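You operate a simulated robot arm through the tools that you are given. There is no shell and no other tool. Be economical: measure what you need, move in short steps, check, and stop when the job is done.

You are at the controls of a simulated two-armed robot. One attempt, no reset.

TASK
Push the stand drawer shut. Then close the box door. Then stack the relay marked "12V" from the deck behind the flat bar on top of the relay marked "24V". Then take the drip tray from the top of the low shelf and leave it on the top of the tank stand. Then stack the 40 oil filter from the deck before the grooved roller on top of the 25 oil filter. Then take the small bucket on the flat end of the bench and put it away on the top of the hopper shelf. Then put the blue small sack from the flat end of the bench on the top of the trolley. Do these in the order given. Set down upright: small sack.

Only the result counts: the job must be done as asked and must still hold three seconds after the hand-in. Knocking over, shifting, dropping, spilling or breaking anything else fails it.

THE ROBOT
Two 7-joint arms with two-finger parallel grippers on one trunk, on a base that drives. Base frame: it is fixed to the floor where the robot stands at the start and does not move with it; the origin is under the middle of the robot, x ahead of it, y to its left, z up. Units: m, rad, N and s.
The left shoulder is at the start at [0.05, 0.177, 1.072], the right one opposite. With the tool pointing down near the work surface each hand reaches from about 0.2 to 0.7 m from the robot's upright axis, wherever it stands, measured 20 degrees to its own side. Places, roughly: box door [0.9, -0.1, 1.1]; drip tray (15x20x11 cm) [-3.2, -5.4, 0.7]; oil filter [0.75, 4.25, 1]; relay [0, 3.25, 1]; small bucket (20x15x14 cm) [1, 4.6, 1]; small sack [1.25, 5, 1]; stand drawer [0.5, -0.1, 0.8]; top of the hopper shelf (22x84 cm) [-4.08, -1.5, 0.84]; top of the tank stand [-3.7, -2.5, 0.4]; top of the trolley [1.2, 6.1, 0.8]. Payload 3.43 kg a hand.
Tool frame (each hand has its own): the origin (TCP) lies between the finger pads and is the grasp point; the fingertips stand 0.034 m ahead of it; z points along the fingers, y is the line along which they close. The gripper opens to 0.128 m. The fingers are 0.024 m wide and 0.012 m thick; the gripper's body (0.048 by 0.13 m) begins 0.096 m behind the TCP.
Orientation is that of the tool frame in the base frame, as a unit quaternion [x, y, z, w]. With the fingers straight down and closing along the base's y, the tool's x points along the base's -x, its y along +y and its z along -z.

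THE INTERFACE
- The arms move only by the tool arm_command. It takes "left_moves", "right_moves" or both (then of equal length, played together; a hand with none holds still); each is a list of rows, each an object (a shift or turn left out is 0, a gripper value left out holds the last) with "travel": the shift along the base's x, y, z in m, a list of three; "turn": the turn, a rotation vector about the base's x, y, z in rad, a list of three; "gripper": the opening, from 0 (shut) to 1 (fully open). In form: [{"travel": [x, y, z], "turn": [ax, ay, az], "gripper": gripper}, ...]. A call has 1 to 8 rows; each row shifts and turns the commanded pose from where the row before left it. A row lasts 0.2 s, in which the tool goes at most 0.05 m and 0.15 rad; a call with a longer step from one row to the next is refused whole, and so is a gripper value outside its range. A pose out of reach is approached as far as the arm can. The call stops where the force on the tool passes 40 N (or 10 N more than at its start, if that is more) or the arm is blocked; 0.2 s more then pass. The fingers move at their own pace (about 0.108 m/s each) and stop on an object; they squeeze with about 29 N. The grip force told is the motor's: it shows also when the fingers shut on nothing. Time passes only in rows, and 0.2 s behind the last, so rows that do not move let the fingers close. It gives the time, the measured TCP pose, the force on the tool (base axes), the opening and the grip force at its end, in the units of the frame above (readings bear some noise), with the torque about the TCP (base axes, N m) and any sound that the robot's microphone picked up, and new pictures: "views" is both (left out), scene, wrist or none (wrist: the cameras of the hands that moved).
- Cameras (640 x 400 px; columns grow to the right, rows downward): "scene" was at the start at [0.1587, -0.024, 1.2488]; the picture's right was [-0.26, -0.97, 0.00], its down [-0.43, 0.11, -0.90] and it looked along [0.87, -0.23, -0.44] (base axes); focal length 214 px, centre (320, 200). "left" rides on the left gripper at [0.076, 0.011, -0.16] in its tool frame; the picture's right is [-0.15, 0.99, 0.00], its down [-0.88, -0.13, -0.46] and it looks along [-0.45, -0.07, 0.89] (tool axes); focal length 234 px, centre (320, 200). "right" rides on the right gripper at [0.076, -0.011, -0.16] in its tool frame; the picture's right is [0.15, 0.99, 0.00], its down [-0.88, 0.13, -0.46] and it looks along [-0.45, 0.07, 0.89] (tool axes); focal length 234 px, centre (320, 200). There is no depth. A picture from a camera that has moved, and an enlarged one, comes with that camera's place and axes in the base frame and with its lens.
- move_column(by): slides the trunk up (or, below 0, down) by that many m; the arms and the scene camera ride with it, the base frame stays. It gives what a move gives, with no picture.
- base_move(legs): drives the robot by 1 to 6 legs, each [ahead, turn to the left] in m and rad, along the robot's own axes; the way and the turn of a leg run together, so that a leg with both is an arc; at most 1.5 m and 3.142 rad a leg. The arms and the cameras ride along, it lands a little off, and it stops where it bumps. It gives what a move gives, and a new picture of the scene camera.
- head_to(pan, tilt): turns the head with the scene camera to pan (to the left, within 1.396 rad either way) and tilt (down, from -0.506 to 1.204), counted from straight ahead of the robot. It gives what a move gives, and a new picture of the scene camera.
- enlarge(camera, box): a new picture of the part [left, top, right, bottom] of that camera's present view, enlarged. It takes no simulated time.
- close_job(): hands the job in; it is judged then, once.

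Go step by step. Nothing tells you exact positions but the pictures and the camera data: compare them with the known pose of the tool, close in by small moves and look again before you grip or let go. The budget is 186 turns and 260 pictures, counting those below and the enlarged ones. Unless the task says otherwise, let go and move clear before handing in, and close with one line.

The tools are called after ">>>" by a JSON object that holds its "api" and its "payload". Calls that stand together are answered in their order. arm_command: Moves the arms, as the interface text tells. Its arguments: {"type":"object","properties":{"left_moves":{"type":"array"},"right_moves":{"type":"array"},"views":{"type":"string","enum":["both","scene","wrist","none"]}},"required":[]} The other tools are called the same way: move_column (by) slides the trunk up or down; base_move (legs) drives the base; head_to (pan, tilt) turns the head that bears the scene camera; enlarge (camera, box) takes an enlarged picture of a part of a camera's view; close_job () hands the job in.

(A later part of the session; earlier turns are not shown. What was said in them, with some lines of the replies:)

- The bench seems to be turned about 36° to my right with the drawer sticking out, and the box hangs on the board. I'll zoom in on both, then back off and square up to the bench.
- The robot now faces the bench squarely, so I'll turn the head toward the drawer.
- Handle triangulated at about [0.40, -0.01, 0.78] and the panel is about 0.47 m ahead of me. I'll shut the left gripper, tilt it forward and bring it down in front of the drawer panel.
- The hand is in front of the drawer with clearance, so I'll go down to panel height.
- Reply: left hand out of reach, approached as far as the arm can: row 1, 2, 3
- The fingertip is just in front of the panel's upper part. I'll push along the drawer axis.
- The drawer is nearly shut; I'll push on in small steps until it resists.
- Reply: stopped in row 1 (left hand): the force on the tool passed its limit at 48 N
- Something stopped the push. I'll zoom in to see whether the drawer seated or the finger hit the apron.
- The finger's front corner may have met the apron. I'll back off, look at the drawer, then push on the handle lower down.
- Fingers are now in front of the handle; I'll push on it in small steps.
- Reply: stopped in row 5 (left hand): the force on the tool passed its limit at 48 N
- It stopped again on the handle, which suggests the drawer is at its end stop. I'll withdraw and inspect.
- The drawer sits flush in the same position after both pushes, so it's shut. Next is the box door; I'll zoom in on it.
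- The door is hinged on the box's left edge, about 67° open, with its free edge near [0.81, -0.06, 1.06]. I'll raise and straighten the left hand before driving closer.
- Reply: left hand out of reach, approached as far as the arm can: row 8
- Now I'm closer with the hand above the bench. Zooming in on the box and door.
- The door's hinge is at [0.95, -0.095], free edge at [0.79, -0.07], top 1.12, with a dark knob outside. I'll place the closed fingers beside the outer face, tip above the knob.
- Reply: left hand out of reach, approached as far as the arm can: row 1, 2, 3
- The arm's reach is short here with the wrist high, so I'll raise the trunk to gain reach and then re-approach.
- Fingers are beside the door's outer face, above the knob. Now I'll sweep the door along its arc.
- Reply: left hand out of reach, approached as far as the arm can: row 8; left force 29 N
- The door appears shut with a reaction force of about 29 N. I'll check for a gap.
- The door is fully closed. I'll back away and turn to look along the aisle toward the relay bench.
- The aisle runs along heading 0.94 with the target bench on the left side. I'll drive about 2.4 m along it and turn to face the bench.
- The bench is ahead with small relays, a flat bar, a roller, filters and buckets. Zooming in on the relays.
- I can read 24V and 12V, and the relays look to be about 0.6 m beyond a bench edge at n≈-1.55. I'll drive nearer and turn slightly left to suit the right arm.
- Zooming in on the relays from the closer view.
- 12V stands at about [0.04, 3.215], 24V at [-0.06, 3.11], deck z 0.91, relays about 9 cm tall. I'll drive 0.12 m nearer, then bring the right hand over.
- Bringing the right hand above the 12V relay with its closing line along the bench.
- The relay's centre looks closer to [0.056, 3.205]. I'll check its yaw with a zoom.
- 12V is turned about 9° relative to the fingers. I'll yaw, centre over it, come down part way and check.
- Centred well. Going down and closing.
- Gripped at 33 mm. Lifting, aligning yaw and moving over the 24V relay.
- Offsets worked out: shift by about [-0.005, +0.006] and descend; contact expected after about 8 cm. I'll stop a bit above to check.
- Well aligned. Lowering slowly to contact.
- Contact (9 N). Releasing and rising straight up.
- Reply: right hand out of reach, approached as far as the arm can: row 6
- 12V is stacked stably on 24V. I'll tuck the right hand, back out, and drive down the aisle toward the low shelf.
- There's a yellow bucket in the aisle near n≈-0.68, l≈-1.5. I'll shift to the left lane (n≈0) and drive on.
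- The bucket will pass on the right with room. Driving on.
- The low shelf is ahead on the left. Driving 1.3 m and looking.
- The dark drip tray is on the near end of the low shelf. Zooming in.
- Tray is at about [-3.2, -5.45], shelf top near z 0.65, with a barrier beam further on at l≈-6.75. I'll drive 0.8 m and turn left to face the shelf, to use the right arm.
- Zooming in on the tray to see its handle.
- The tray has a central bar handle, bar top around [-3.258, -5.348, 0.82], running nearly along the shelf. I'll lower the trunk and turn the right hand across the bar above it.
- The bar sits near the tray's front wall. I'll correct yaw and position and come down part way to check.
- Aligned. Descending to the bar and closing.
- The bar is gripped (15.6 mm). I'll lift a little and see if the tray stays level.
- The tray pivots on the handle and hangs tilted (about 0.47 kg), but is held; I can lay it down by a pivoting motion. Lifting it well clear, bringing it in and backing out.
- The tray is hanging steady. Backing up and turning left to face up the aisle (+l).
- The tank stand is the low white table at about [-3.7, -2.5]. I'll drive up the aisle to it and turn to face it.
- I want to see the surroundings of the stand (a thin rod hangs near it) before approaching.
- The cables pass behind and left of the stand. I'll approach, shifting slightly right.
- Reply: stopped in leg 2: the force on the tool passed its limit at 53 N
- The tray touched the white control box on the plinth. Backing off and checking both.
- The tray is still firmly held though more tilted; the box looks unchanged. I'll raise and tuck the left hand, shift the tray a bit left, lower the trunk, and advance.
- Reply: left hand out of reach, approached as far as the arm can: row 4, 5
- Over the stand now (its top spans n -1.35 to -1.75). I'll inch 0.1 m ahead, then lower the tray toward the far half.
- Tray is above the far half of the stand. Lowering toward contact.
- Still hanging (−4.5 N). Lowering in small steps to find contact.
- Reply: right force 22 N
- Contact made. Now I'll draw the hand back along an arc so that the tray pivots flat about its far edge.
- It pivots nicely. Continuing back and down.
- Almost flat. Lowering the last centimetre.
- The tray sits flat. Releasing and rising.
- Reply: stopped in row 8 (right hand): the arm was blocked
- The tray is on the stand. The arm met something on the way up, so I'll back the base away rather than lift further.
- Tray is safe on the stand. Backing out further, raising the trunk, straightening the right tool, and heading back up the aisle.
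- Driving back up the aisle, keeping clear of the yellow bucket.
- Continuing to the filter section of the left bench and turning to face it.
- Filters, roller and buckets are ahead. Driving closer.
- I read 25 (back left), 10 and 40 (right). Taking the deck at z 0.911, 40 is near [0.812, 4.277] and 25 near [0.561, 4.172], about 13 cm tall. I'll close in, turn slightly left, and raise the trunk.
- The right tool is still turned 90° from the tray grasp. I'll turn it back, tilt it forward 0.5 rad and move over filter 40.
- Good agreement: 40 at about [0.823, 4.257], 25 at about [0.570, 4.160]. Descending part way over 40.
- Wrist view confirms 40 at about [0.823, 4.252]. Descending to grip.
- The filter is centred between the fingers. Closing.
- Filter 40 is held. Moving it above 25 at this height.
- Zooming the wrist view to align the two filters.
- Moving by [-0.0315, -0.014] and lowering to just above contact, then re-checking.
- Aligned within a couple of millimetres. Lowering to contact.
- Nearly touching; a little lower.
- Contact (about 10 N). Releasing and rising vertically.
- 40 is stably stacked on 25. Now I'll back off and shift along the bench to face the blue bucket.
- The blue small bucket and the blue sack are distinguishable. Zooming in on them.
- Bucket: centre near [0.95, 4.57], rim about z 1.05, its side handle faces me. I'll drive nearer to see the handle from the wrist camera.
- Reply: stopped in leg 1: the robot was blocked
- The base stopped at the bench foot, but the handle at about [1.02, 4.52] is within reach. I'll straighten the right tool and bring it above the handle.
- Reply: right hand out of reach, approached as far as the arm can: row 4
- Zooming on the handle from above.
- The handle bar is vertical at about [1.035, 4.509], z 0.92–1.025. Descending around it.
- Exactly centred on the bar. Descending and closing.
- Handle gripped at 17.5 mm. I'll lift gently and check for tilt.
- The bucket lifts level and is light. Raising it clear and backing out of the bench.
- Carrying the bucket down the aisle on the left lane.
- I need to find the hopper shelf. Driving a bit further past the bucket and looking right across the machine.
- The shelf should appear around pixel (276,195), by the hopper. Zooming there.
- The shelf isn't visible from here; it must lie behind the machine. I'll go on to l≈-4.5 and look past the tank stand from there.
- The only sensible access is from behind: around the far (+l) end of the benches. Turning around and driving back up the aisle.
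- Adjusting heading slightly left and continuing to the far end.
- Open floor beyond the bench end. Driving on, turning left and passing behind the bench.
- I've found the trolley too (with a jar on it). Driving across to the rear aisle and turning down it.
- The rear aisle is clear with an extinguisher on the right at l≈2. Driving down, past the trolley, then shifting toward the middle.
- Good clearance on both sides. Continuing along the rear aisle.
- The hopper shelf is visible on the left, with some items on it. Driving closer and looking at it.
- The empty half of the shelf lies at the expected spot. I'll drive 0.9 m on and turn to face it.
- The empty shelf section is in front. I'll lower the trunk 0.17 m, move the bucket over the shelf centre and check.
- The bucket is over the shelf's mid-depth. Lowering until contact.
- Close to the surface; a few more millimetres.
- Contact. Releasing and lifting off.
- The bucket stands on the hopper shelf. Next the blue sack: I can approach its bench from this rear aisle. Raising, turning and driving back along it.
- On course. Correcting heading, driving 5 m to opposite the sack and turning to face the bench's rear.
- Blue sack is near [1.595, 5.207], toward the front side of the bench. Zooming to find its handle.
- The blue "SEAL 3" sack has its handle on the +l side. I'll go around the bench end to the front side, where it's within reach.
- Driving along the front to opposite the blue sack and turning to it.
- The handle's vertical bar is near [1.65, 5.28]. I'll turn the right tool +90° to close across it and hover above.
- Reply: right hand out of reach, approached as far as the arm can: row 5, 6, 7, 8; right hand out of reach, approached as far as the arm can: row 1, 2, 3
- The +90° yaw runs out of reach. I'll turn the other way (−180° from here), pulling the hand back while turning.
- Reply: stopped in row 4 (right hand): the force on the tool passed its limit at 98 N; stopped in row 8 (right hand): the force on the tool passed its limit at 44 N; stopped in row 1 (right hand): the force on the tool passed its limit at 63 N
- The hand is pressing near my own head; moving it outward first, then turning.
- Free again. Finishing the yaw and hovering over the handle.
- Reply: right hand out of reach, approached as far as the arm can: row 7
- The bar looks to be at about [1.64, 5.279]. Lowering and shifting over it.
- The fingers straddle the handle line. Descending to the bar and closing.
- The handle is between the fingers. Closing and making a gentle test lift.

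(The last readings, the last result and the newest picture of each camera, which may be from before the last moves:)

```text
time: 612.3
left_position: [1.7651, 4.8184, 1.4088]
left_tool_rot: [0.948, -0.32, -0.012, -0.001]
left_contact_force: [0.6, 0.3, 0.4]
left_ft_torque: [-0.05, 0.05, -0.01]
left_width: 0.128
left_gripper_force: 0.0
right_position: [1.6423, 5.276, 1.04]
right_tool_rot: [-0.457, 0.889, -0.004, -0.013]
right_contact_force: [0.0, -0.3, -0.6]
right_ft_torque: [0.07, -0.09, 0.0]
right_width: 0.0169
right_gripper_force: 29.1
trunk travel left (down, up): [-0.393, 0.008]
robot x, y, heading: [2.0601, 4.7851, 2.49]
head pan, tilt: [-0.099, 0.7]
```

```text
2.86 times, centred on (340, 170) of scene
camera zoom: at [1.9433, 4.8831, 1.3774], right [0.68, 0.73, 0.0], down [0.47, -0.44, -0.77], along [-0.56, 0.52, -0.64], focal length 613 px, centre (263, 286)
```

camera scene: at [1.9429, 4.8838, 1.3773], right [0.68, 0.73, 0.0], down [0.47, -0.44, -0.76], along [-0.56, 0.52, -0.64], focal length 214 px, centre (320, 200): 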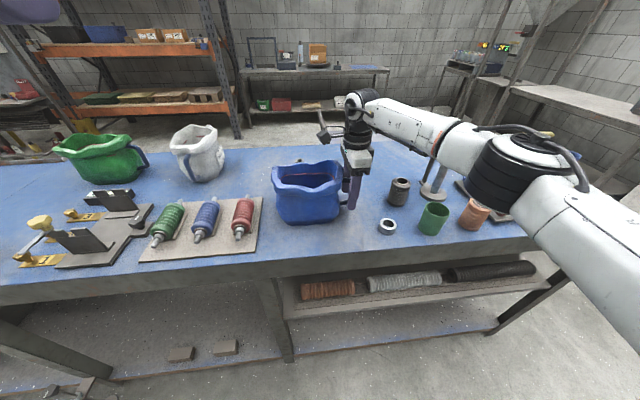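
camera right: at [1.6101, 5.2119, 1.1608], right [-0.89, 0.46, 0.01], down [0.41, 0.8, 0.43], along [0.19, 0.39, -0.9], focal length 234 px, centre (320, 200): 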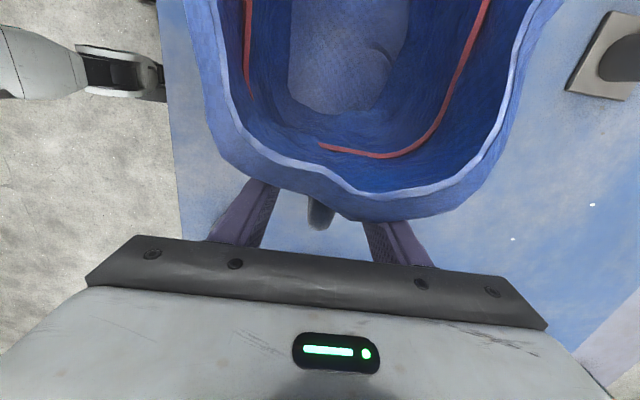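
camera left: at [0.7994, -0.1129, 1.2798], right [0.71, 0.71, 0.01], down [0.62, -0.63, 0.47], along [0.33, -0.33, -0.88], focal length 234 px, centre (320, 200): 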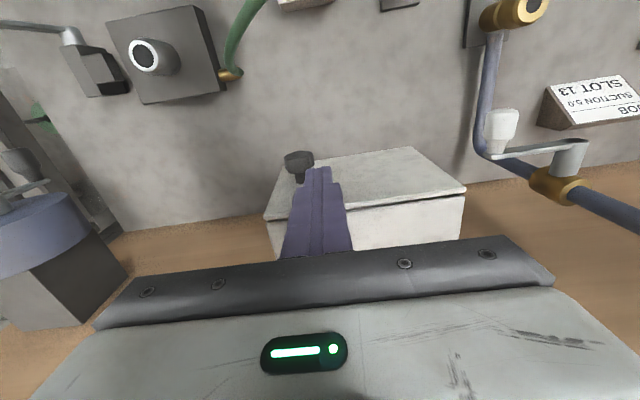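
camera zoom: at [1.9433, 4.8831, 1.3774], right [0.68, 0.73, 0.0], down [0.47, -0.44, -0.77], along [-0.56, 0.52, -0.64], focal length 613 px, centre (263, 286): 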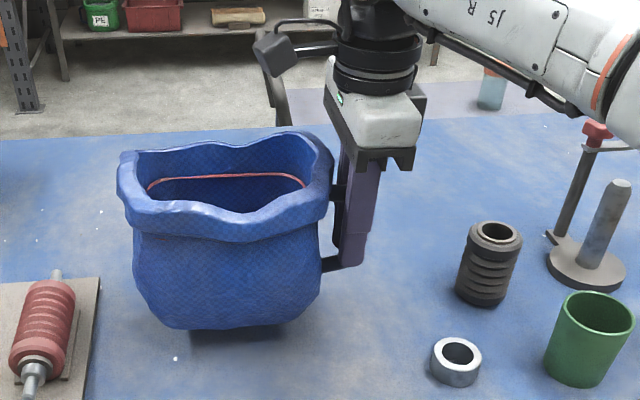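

The sack lifts upright and light. Raising it, tucking in, and driving around the bench end to the trolley.

>>> {"api": "arm_command", "payload": {"right_moves": [{"travel": [0, 0, 0.04]}, {"travel": [0, 0, 0.045]}, {"travel": [0, 0, 0.045]}, {"travel": [0.024, -0.018, 0]}, {"travel": [0.032, -0.024, 0]}, {"travel": [0.032, -0.024, 0]}], "views": "none"}}

>>> {"api": "base_move", "payload": {"legs": [[-0.55, 0], [0, -1.555], [1.5, 0], [0.25, 0], [0, 1.571]]}}

```text
time: 613.7
left_position: [1.7655, 4.8207, 1.4106]
left_tool_rot: [0.947, -0.321, -0.013, -0.001]
left_contact_force: [1.2, -0.4, -0.3]
left_ft_torque: [0.0, -0.01, -0.01]
left_width: 0.1281
left_gripper_force: 0.1
right_position: [1.7351, 5.2098, 1.1685]
right_tool_rot: [-0.454, 0.891, -0.005, -0.014]
right_contact_force: [-0.6, -0.2, -0.7]
right_ft_torque: [0.08, 0.0, 0.01]
right_width: 0.017
right_gripper_force: 29.0
right hand out of reach, approached as far as the arm can: row 3
trunk travel left (down, up): [-0.393, 0.008]
robot x, y, heading: [2.065, 4.7823, 2.495]
head pan, tilt: [-0.099, 0.7]
```

```text
time: 633.0
left_position: [3.2372, 5.9201, 1.4093]
left_tool_rot: [0.948, -0.317, -0.012, 0.0]
left_contact_force: [-0.2, 0.8, -0.2]
left_ft_torque: [0.02, -0.01, 0.0]
left_width: 0.1281
left_gripper_force: 0.2
right_position: [3.2051, 6.3109, 1.1688]
right_tool_rot: [-0.459, 0.888, -0.005, -0.013]
right_contact_force: [-0.8, 0.0, -1.1]
right_ft_torque: [0.07, -0.08, 0.0]
right_width: 0.0169
right_gripper_force: 29.1
trunk travel left (down, up): [-0.393, 0.008]
robot x, y, heading: [3.5357, 5.8852, 2.504]
head pan, tilt: [-0.099, 0.7]
camera scene: at [3.4169, 5.9855, 1.3774], right [0.67, 0.74, 0.0], down [0.48, -0.43, -0.76], along [-0.56, 0.52, -0.64], focal length 214 px, centre (320, 200)
```

scene: 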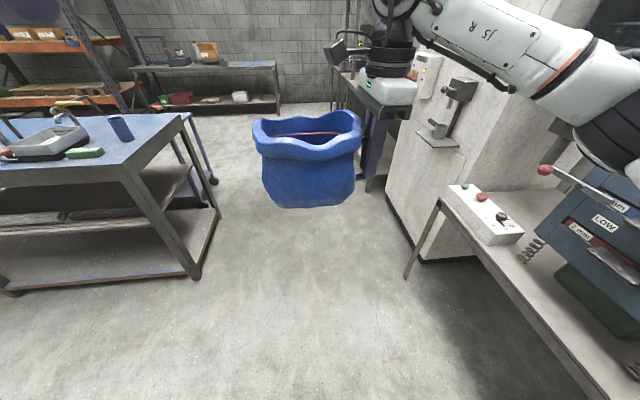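

Path is clear. Going behind the bench and to the trolley's rear side.

>>> {"api": "base_move", "payload": {"legs": [[0, 0.012], [1.4, 0], [1.4, 0], [0, 1.565], [1.2, 0], [0, 1.571]]}}

>>> {"api": "head_to", "payload": {"pan": 0.0, "tilt": 0.75}}

```text
time: 660.2
left_position: [0.8646, 6.5554, 1.4093]
left_tool_rot: [0.312, 0.95, -0.001, 0.011]
left_contact_force: [0.6, -1.0, -0.2]
left_ft_torque: [0.04, 0.03, -0.01]
left_width: 0.1281
left_gripper_force: 0.0
right_position: [0.9026, 6.1638, 1.168]
right_tool_rot: [0.885, 0.465, 0.012, -0.005]
right_contact_force: [-0.4, 0.6, -0.8]
right_ft_torque: [-0.06, 0.06, -0.01]
right_width: 0.0171
right_gripper_force: 28.9
trunk travel left (down, up): [-0.393, 0.008]
robot x, y, heading: [0.5684, 6.5823, -0.63]
head pan, tilt: [-0.099, 0.7]
camera scene: at [0.686, 6.4865, 1.3774], right [-0.66, -0.75, 0.0], down [-0.48, 0.43, -0.76], along [0.57, -0.51, -0.64], focal length 214 px, centre (320, 200)
```

scene: 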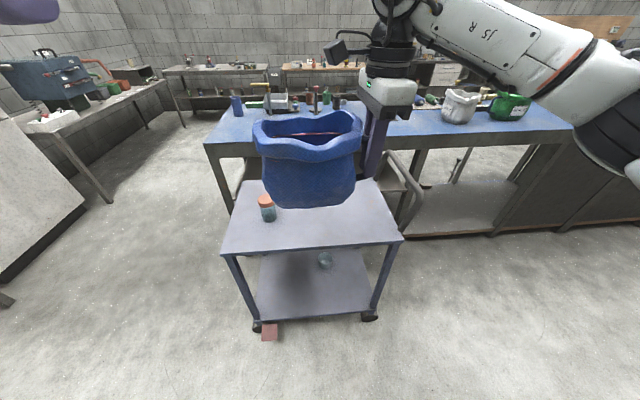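

```text
time: 660.9
left_position: [0.863, 6.5552, 1.4094]
left_tool_rot: [0.311, 0.95, -0.001, 0.012]
left_contact_force: [-0.8, 0.4, -0.1]
left_ft_torque: [-0.02, -0.04, -0.01]
left_width: 0.1281
left_gripper_force: 0.1
right_position: [0.9025, 6.1666, 1.169]
right_tool_rot: [0.885, 0.466, 0.012, -0.005]
right_contact_force: [-0.5, 0.5, -1.1]
right_ft_torque: [-0.03, 0.05, 0.01]
right_width: 0.0169
right_gripper_force: 28.6
trunk travel left (down, up): [-0.393, 0.008]
robot x, y, heading: [0.5647, 6.5866, -0.63]
head pan, tilt: [0.0, 0.75]
camera scene: at [0.6895, 6.4941, 1.3731], right [-0.59, -0.81, 0.0], down [-0.55, 0.4, -0.73], along [0.59, -0.43, -0.68], focal length 214 px, centre (320, 200)
```

scene: 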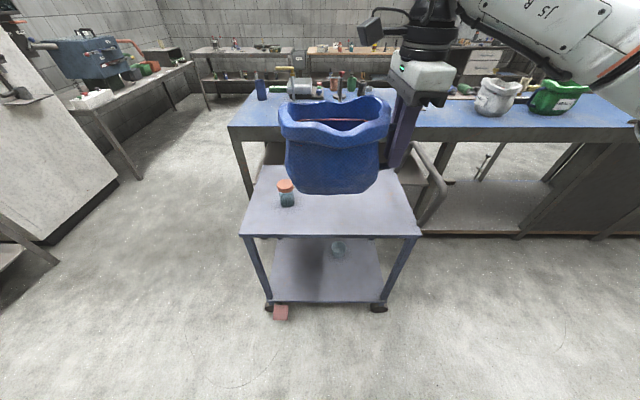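

Trolley top spans about n -2.83…-2.47, l 5.32…5.93, with the jar near l 5.78. I'll inch forward 0.14 m, shift the sack to l≈5.5 and lower the trunk.

>>> {"api": "base_move", "payload": {"legs": [[0.14, 0]]}}

>>> {"api": "arm_command", "payload": {"right_moves": [{"travel": [0, -0.035, 0]}, {"travel": [0, -0.035, 0]}, {"travel": [0, -0.035, 0]}, {"travel": [0, -0.036, 0]}], "views": "none"}}

>>> {"api": "move_column", "payload": {"by": -0.2}}

>>> {"api": "arm_command", "payload": {"right_moves": [{"travel": [0, 0, -0.001]}], "views": "both"}}

```text
time: 662.2
left_position: [0.9773, 6.4735, 1.4089]
left_tool_rot: [0.311, 0.95, 0.0, 0.012]
left_contact_force: [0.2, -0.3, -0.5]
left_ft_torque: [0.02, 0.04, -0.02]
left_width: 0.1278
left_gripper_force: 0.1
right_position: [1.0167, 6.0844, 1.1682]
right_tool_rot: [0.885, 0.466, 0.012, -0.004]
right_contact_force: [0.0, 0.8, -1.1]
right_ft_torque: [-0.08, 0.07, -0.03]
right_width: 0.0169
right_gripper_force: 29.1
trunk travel left (down, up): [-0.393, 0.008]
robot x, y, heading: [0.6761, 6.5052, -0.624]
head pan, tilt: [0.0, 0.75]
camera scene: at [0.8028, 6.4124, 1.373], right [-0.59, -0.81, 0.0], down [-0.55, 0.4, -0.73], along [0.59, -0.43, -0.68], focal length 214 px, centre (320, 200)
```

scene: 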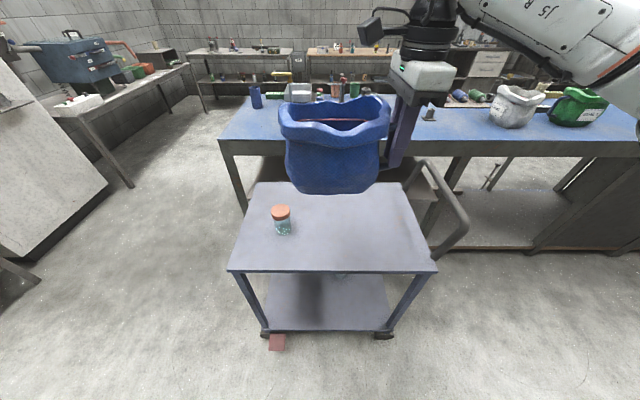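

```text
time: 663.2
left_position: [0.975, 6.4747, 1.4081]
left_tool_rot: [0.31, 0.951, 0.0, 0.012]
left_contact_force: [0.1, -0.5, 0.3]
left_ft_torque: [-0.03, 0.0, 0.0]
left_width: 0.1281
left_gripper_force: 0.0
right_position: [1.0147, 5.943, 1.1696]
right_tool_rot: [0.885, 0.466, 0.012, -0.005]
right_contact_force: [-0.6, 0.3, -0.9]
right_ft_torque: [-0.04, 0.08, -0.02]
right_width: 0.0169
right_gripper_force: 29.1
trunk travel left (down, up): [-0.393, 0.008]
robot x, y, heading: [0.6765, 6.5035, -0.626]
head pan, tilt: [0.0, 0.75]
```

```text
time: 665.4
left_position: [0.9762, 6.4745, 1.2101]
left_tool_rot: [0.31, 0.951, 0.0, 0.012]
left_contact_force: [-0.1, -0.3, -0.2]
left_ft_torque: [0.0, 0.01, 0.01]
left_width: 0.1279
left_gripper_force: 0.1
right_position: [1.0167, 5.9444, 0.9695]
right_tool_rot: [0.885, 0.465, 0.012, -0.004]
right_contact_force: [-0.3, -0.2, -0.7]
right_ft_torque: [-0.05, 0.03, 0.03]
right_width: 0.0172
right_gripper_force: 29.1
trunk travel left (down, up): [-0.193, 0.208]
robot x, y, heading: [0.6788, 6.503, -0.622]
head pan, tilt: [0.0, 0.75]
```

```text
time: 665.8
left_position: [0.9758, 6.4748, 1.2094]
left_tool_rot: [0.311, 0.95, 0.0, 0.012]
left_contact_force: [0.4, -0.1, -0.4]
left_ft_torque: [0.01, 0.02, 0.02]
left_width: 0.1279
left_gripper_force: 0.1
right_position: [1.0153, 5.9446, 0.9681]
right_tool_rot: [0.885, 0.466, 0.013, -0.004]
right_contact_force: [-0.2, 0.7, -0.4]
right_ft_torque: [-0.08, 0.06, 0.01]
right_width: 0.0171
right_gripper_force: 29.1
trunk travel left (down, up): [-0.193, 0.208]
robot x, y, heading: [0.6793, 6.503, -0.627]
head pan, tilt: [0.0, 0.75]
camera scene: at [0.8021, 6.4129, 1.1731], right [-0.59, -0.81, 0.0], down [-0.55, 0.4, -0.73], along [0.59, -0.43, -0.68], focal length 214 px, centre (320, 200)
camera right: at [1.0466, 6.0099, 1.1309], right [0.9, -0.44, 0.01], down [-0.4, -0.81, 0.43], along [-0.18, -0.39, -0.9], focal length 234 px, centre (320, 200)
```

scene: 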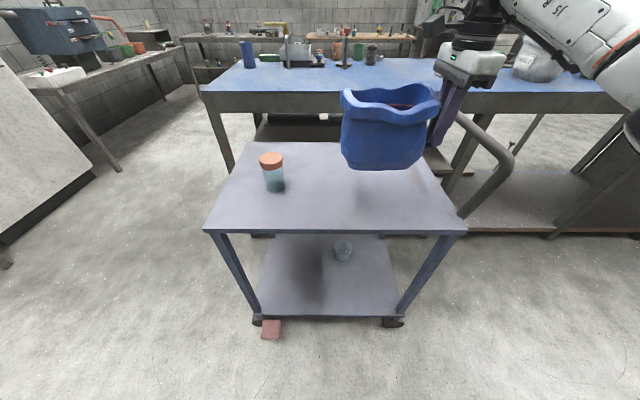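
right: 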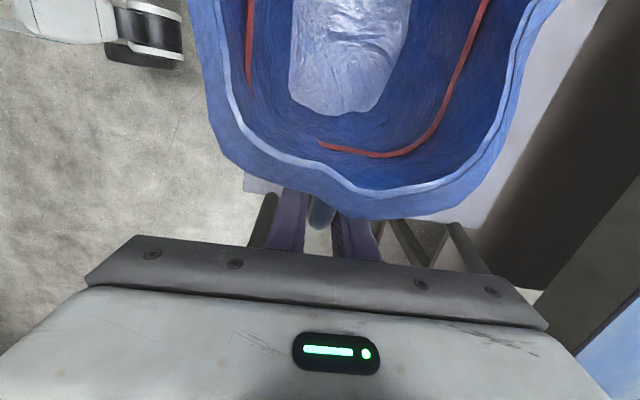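

The sack should go about 6 cm further in. Shifting, then lowering.

>>> {"api": "arm_command", "payload": {"right_moves": [{"travel": [0.024, -0.0175, 0]}, {"travel": [0.024, -0.0175, 0]}, {"travel": [0, 0, -0.03]}, {"travel": [0, 0, -0.025]}], "views": "none"}}

>>> {"api": "enlarge", "payload": {"camera": "scene", "box": [190, 50, 490, 250]}}

```text
time: 666.8
left_position: [0.9765, 6.473, 1.2087]
left_tool_rot: [0.311, 0.95, -0.001, 0.011]
left_contact_force: [-0.6, -0.5, 0.2]
left_ft_torque: [0.0, 0.0, 0.02]
left_width: 0.128
left_gripper_force: 0.0
right_position: [1.0416, 5.9236, 0.9128]
right_tool_rot: [0.885, 0.465, 0.012, -0.004]
right_contact_force: [-0.2, 0.6, -0.8]
right_ft_torque: [-0.07, 0.06, -0.01]
right_width: 0.0174
right_gripper_force: 29.1
right hand out of reach, approached as far as the arm can: row 2
trunk travel left (down, up): [-0.193, 0.208]
robot x, y, heading: [0.6776, 6.5037, -0.624]
head pan, tilt: [0.0, 0.75]
```

```text
2.00 times, centred on (340, 150) of scene
camera zoom: at [0.802, 6.4125, 1.1731], right [-0.59, -0.81, 0.0], down [-0.55, 0.4, -0.73], along [0.59, -0.43, -0.68], focal length 429 px, centre (280, 300)
```

zoom: 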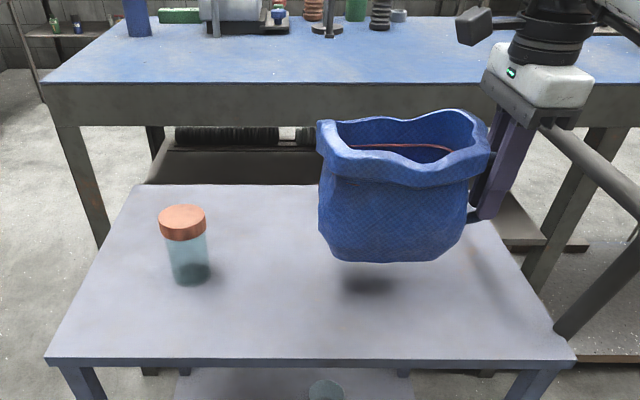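

Good position over the trolley. Lowering to contact.

>>> {"api": "arm_command", "payload": {"right_moves": [{"travel": [0, 0, -0.015]}, {"travel": [0, 0, -0.006]}, {"travel": [0, 0, -0.004]}], "views": "none"}}

>>> {"api": "enlarge", "payload": {"camera": "scene", "box": [190, 50, 490, 250]}}

```text
time: 667.6
left_position: [0.9765, 6.4733, 1.2084]
left_tool_rot: [0.311, 0.95, 0.0, 0.012]
left_contact_force: [-0.8, 0.5, -0.7]
left_ft_torque: [-0.03, 0.02, 0.01]
left_width: 0.1281
left_gripper_force: 0.0
right_position: [1.04, 5.9238, 0.8881]
right_tool_rot: [0.885, 0.465, 0.011, -0.005]
right_contact_force: [0.7, 0.3, -0.9]
right_ft_torque: [-0.08, 0.05, 0.0]
right_width: 0.0172
right_gripper_force: 28.3
trunk travel left (down, up): [-0.193, 0.208]
robot x, y, heading: [0.6747, 6.5002, -0.628]
head pan, tilt: [0.0, 0.75]
```

```text
2.00 times, centred on (340, 150) of scene
camera zoom: at [0.8021, 6.4129, 1.1731], right [-0.59, -0.81, 0.0], down [-0.55, 0.4, -0.73], along [0.59, -0.43, -0.68], focal length 429 px, centre (280, 300)
```

zoom: 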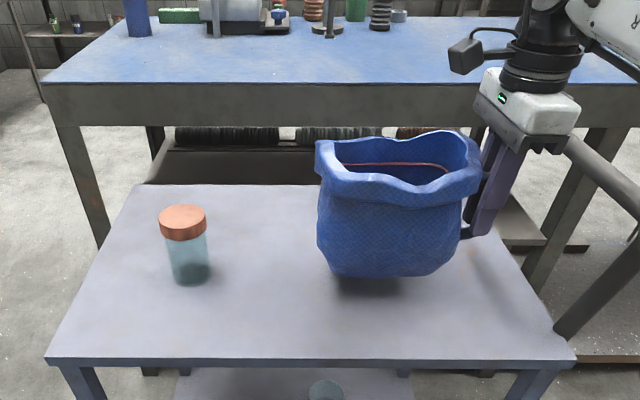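

Still slightly above; lowering further in small steps.

>>> {"api": "arm_command", "payload": {"right_moves": [{"travel": [0, 0, -0.005]}, {"travel": [0, 0, -0.004]}, {"travel": [0, 0, -0.003]}], "views": "none"}}

>>> {"api": "arm_command", "payload": {"right_moves": [{"travel": [0, 0, -0.003]}, {"travel": [0, 0, -0.003]}], "views": "scene"}}

```text
time: 668.4
left_position: [0.9763, 6.4747, 1.2098]
left_tool_rot: [0.311, 0.95, -0.001, 0.012]
left_contact_force: [-0.3, 0.8, 0.5]
left_ft_torque: [-0.02, 0.02, -0.03]
left_width: 0.1279
left_gripper_force: 0.1
right_position: [1.0416, 5.9225, 0.8752]
right_tool_rot: [0.885, 0.466, 0.012, -0.004]
right_contact_force: [0.4, 0.5, -0.1]
right_ft_torque: [-0.06, 0.05, 0.02]
right_width: 0.0171
right_gripper_force: 28.9
trunk travel left (down, up): [-0.193, 0.208]
robot x, y, heading: [0.6742, 6.5026, -0.622]
head pan, tilt: [0.0, 0.75]
```

```text
time: 669.0
left_position: [0.9769, 6.4742, 1.2102]
left_tool_rot: [0.31, 0.951, 0.0, 0.012]
left_contact_force: [0.6, -0.2, 0.3]
left_ft_torque: [0.03, -0.02, -0.01]
left_width: 0.1278
left_gripper_force: 0.0
right_position: [1.0411, 5.9243, 0.8709]
right_tool_rot: [0.885, 0.466, 0.012, -0.005]
right_contact_force: [0.6, 0.2, -0.9]
right_ft_torque: [-0.07, 0.06, -0.02]
right_width: 0.0171
right_gripper_force: 29.1
trunk travel left (down, up): [-0.193, 0.208]
robot x, y, heading: [0.6779, 6.5037, -0.63]
head pan, tilt: [0.0, 0.75]
camera scene: at [0.8021, 6.4129, 1.1731], right [-0.59, -0.81, 0.0], down [-0.55, 0.4, -0.73], along [0.59, -0.43, -0.68], focal length 214 px, centre (320, 200)
```

scene: 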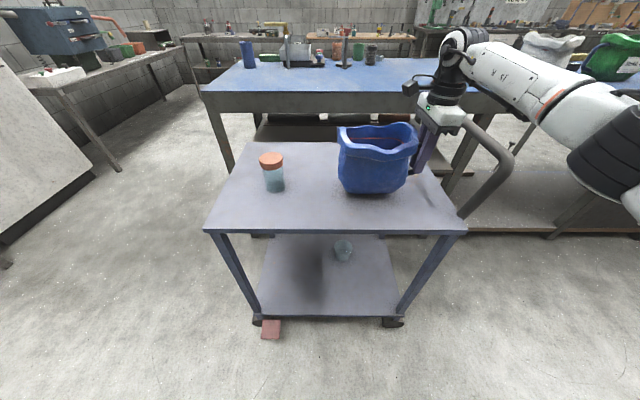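

Nearly touching. A little more, watching the force.

>>> {"api": "arm_command", "payload": {"right_moves": [{"travel": [0, 0, -0.004]}, {"travel": [0, 0, -0.003]}], "views": "none"}}

>>> {"api": "enlarge", "payload": {"camera": "scene", "box": [290, 100, 460, 220]}}

```text
time: 669.6
left_position: [0.9759, 6.4738, 1.2104]
left_tool_rot: [0.311, 0.95, 0.0, 0.012]
left_contact_force: [0.1, 0.5, 0.7]
left_ft_torque: [-0.04, -0.01, 0.02]
left_width: 0.1279
left_gripper_force: 0.0
right_position: [1.0401, 5.9219, 0.8624]
right_tool_rot: [0.885, 0.466, 0.013, -0.004]
right_contact_force: [0.1, 0.3, -0.6]
right_ft_torque: [-0.08, 0.07, 0.0]
right_width: 0.017
right_gripper_force: 28.6
trunk travel left (down, up): [-0.193, 0.208]
robot x, y, heading: [0.6775, 6.503, -0.625]
head pan, tilt: [0.0, 0.75]
```

```text
3.33 times, centred on (375, 160) of scene
camera zoom: at [0.8021, 6.4129, 1.1731], right [-0.59, -0.81, 0.0], down [-0.55, 0.4, -0.73], along [0.59, -0.43, -0.68], focal length 715 px, centre (137, 333)
```

zoom: 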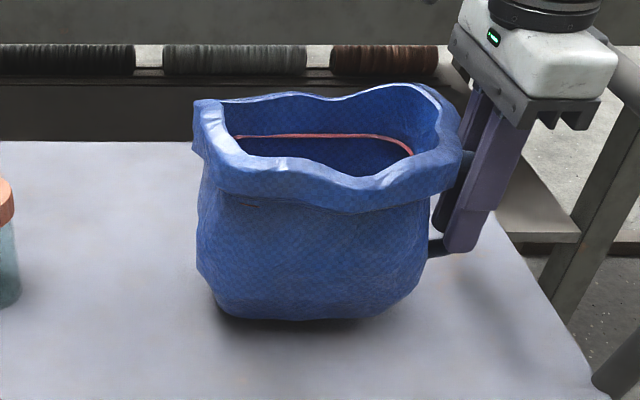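

>>> {"api": "arm_command", "payload": {"right_moves": [{"travel": [0, 0, -0.003]}, {"travel": [0, 0, -0.003]}, {"travel": [0, 0, -0.003]}], "views": "none"}}

```text
time: 670.4
left_position: [0.9766, 6.4731, 1.2085]
left_tool_rot: [0.311, 0.95, -0.001, 0.012]
left_contact_force: [-0.6, 0.6, 0.4]
left_ft_torque: [-0.02, 0.01, -0.03]
left_width: 0.1281
left_gripper_force: 0.0
right_position: [1.0398, 5.9228, 0.8525]
right_tool_rot: [0.885, 0.465, 0.013, -0.005]
right_contact_force: [0.2, 0.5, 0.1]
right_ft_torque: [-0.05, 0.03, -0.01]
right_width: 0.0169
right_gripper_force: 29.1
trunk travel left (down, up): [-0.193, 0.208]
robot x, y, heading: [0.6799, 6.5013, -0.62]
head pan, tilt: [0.0, 0.75]
```

The force is beginning to change; two more small steps.

>>> {"api": "arm_command", "payload": {"right_moves": [{"travel": [0, 0, -0.003]}, {"travel": [0, 0, -0.002]}], "views": "none"}}

>>> {"api": "enlarge", "payload": {"camera": "scene", "box": [290, 100, 460, 220]}}

```text
time: 671.0
left_position: [0.9756, 6.4737, 1.2093]
left_tool_rot: [0.311, 0.95, 0.0, 0.012]
left_contact_force: [-1.0, -0.2, 0.7]
left_ft_torque: [0.01, 0.02, -0.02]
left_width: 0.128
left_gripper_force: 0.0
right_position: [1.0423, 5.9248, 0.8501]
right_tool_rot: [0.885, 0.466, 0.012, -0.005]
right_contact_force: [-0.2, 0.5, -1.1]
right_ft_torque: [-0.06, 0.06, 0.03]
right_width: 0.0169
right_gripper_force: 29.0
trunk travel left (down, up): [-0.193, 0.208]
robot x, y, heading: [0.6789, 6.5047, -0.624]
head pan, tilt: [0.0, 0.75]
```

```text
3.33 times, centred on (375, 160) of scene
camera zoom: at [0.8021, 6.4129, 1.1731], right [-0.59, -0.81, 0.0], down [-0.55, 0.4, -0.73], along [0.59, -0.43, -0.68], focal length 715 px, centre (137, 333)
```

zoom: 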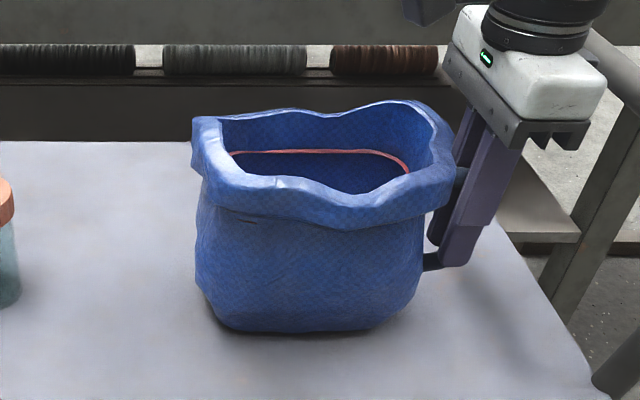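

>>> {"api": "arm_command", "payload": {"right_moves": [{"travel": [0, 0, -0.003]}, {"travel": [0, 0, -0.003]}, {"travel": [0, 0, -0.002]}], "views": "none"}}

```text
time: 671.8
left_position: [0.9764, 6.4745, 1.2098]
left_tool_rot: [0.31, 0.951, 0.001, 0.012]
left_contact_force: [-0.1, 0.6, -0.1]
left_ft_torque: [0.01, 0.02, 0.0]
left_width: 0.128
left_gripper_force: 0.1
right_position: [1.0417, 5.9227, 0.8421]
right_tool_rot: [0.885, 0.466, 0.013, -0.004]
right_contact_force: [-0.7, -0.9, 2.8]
right_ft_torque: [0.41, -0.12, 0.03]
right_width: 0.0172
right_gripper_force: 28.8
trunk travel left (down, up): [-0.193, 0.208]
robot x, y, heading: [0.6762, 6.5074, -0.627]
head pan, tilt: [0.0, 0.75]
```

Contact now (+2.8 N and torque). One last 2 mm, release and rise.

>>> {"api": "arm_command", "payload": {"right_moves": [{"travel": [0, 0, -0.002]}, {"gripper": 0.3}, {"gripper": 0.5}, {"travel": [0, 0, 0.03]}, {"travel": [0, 0, 0.045]}, {"travel": [0, 0, 0.045]}, {"travel": [0, 0, 0.045]}], "views": "scene"}}

>>> {"api": "enlarge", "payload": {"camera": "scene", "box": [190, 80, 490, 250]}}

```text
time: 673.4
left_position: [0.976, 6.4726, 1.21]
left_tool_rot: [0.311, 0.95, -0.001, 0.013]
left_contact_force: [-0.1, -0.4, -0.7]
left_ft_torque: [0.03, 0.01, 0.0]
left_width: 0.1277
left_gripper_force: 0.0
right_position: [1.0335, 5.927, 0.9932]
right_tool_rot: [0.885, 0.466, 0.013, -0.004]
right_contact_force: [0.7, -0.3, 0.4]
right_ft_torque: [0.02, -0.01, -0.03]
right_width: 0.0641
right_gripper_force: 0.0
right hand out of reach, approached as far as the arm can: row 7
trunk travel left (down, up): [-0.193, 0.208]
robot x, y, heading: [0.6814, 6.4998, -0.623]
head pan, tilt: [0.0, 0.75]
camera scene: at [0.8018, 6.4125, 1.1731], right [-0.59, -0.81, 0.0], down [-0.55, 0.4, -0.73], along [0.59, -0.43, -0.68], focal length 214 px, centre (320, 200)
```

scene: 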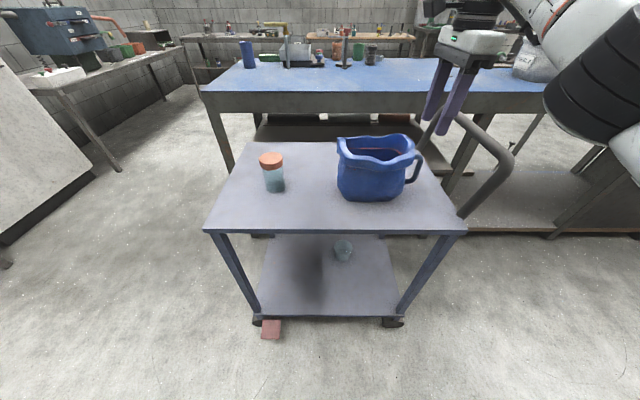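

```text
2.13 times, centred on (340, 165) of scene
camera zoom: at [0.8018, 6.4125, 1.1731], right [-0.59, -0.81, 0.0], down [-0.55, 0.4, -0.73], along [0.59, -0.43, -0.68], focal length 458 px, centre (277, 275)
```

zoom: 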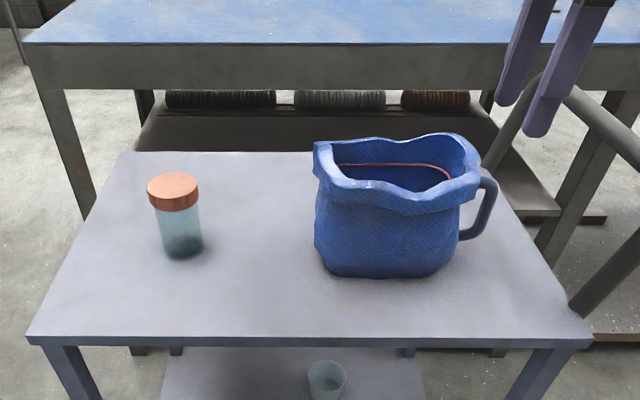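

The sack stands upright on the trolley, and the hand is free. Moving clear upward and handing in.

>>> {"api": "move_column", "payload": {"by": 0.15}}

>>> {"api": "close_job", "payload": {}}

```text
time: 675.1
left_position: [0.9771, 6.4747, 1.3584]
left_tool_rot: [0.31, 0.951, 0.0, 0.012]
left_contact_force: [-0.4, 0.5, 0.2]
left_ft_torque: [-0.03, -0.02, -0.02]
left_width: 0.1278
left_gripper_force: 0.1
right_position: [1.0345, 5.9281, 1.1421]
right_tool_rot: [0.885, 0.465, 0.013, -0.004]
right_contact_force: [0.0, 0.0, -0.2]
right_ft_torque: [0.0, -0.01, -0.02]
right_width: 0.0641
right_gripper_force: 0.1
trunk travel left (down, up): [-0.343, 0.058]
robot x, y, heading: [0.6742, 6.505, -0.624]
head pan, tilt: [0.0, 0.75]
```

```text
The job is handed in.
```

All seven steps were done in the order given and the job is handed in; on the way to the tank stand the drip tray bumped the white control box there (53 N), and neither looked shifted or damaged afterwards.
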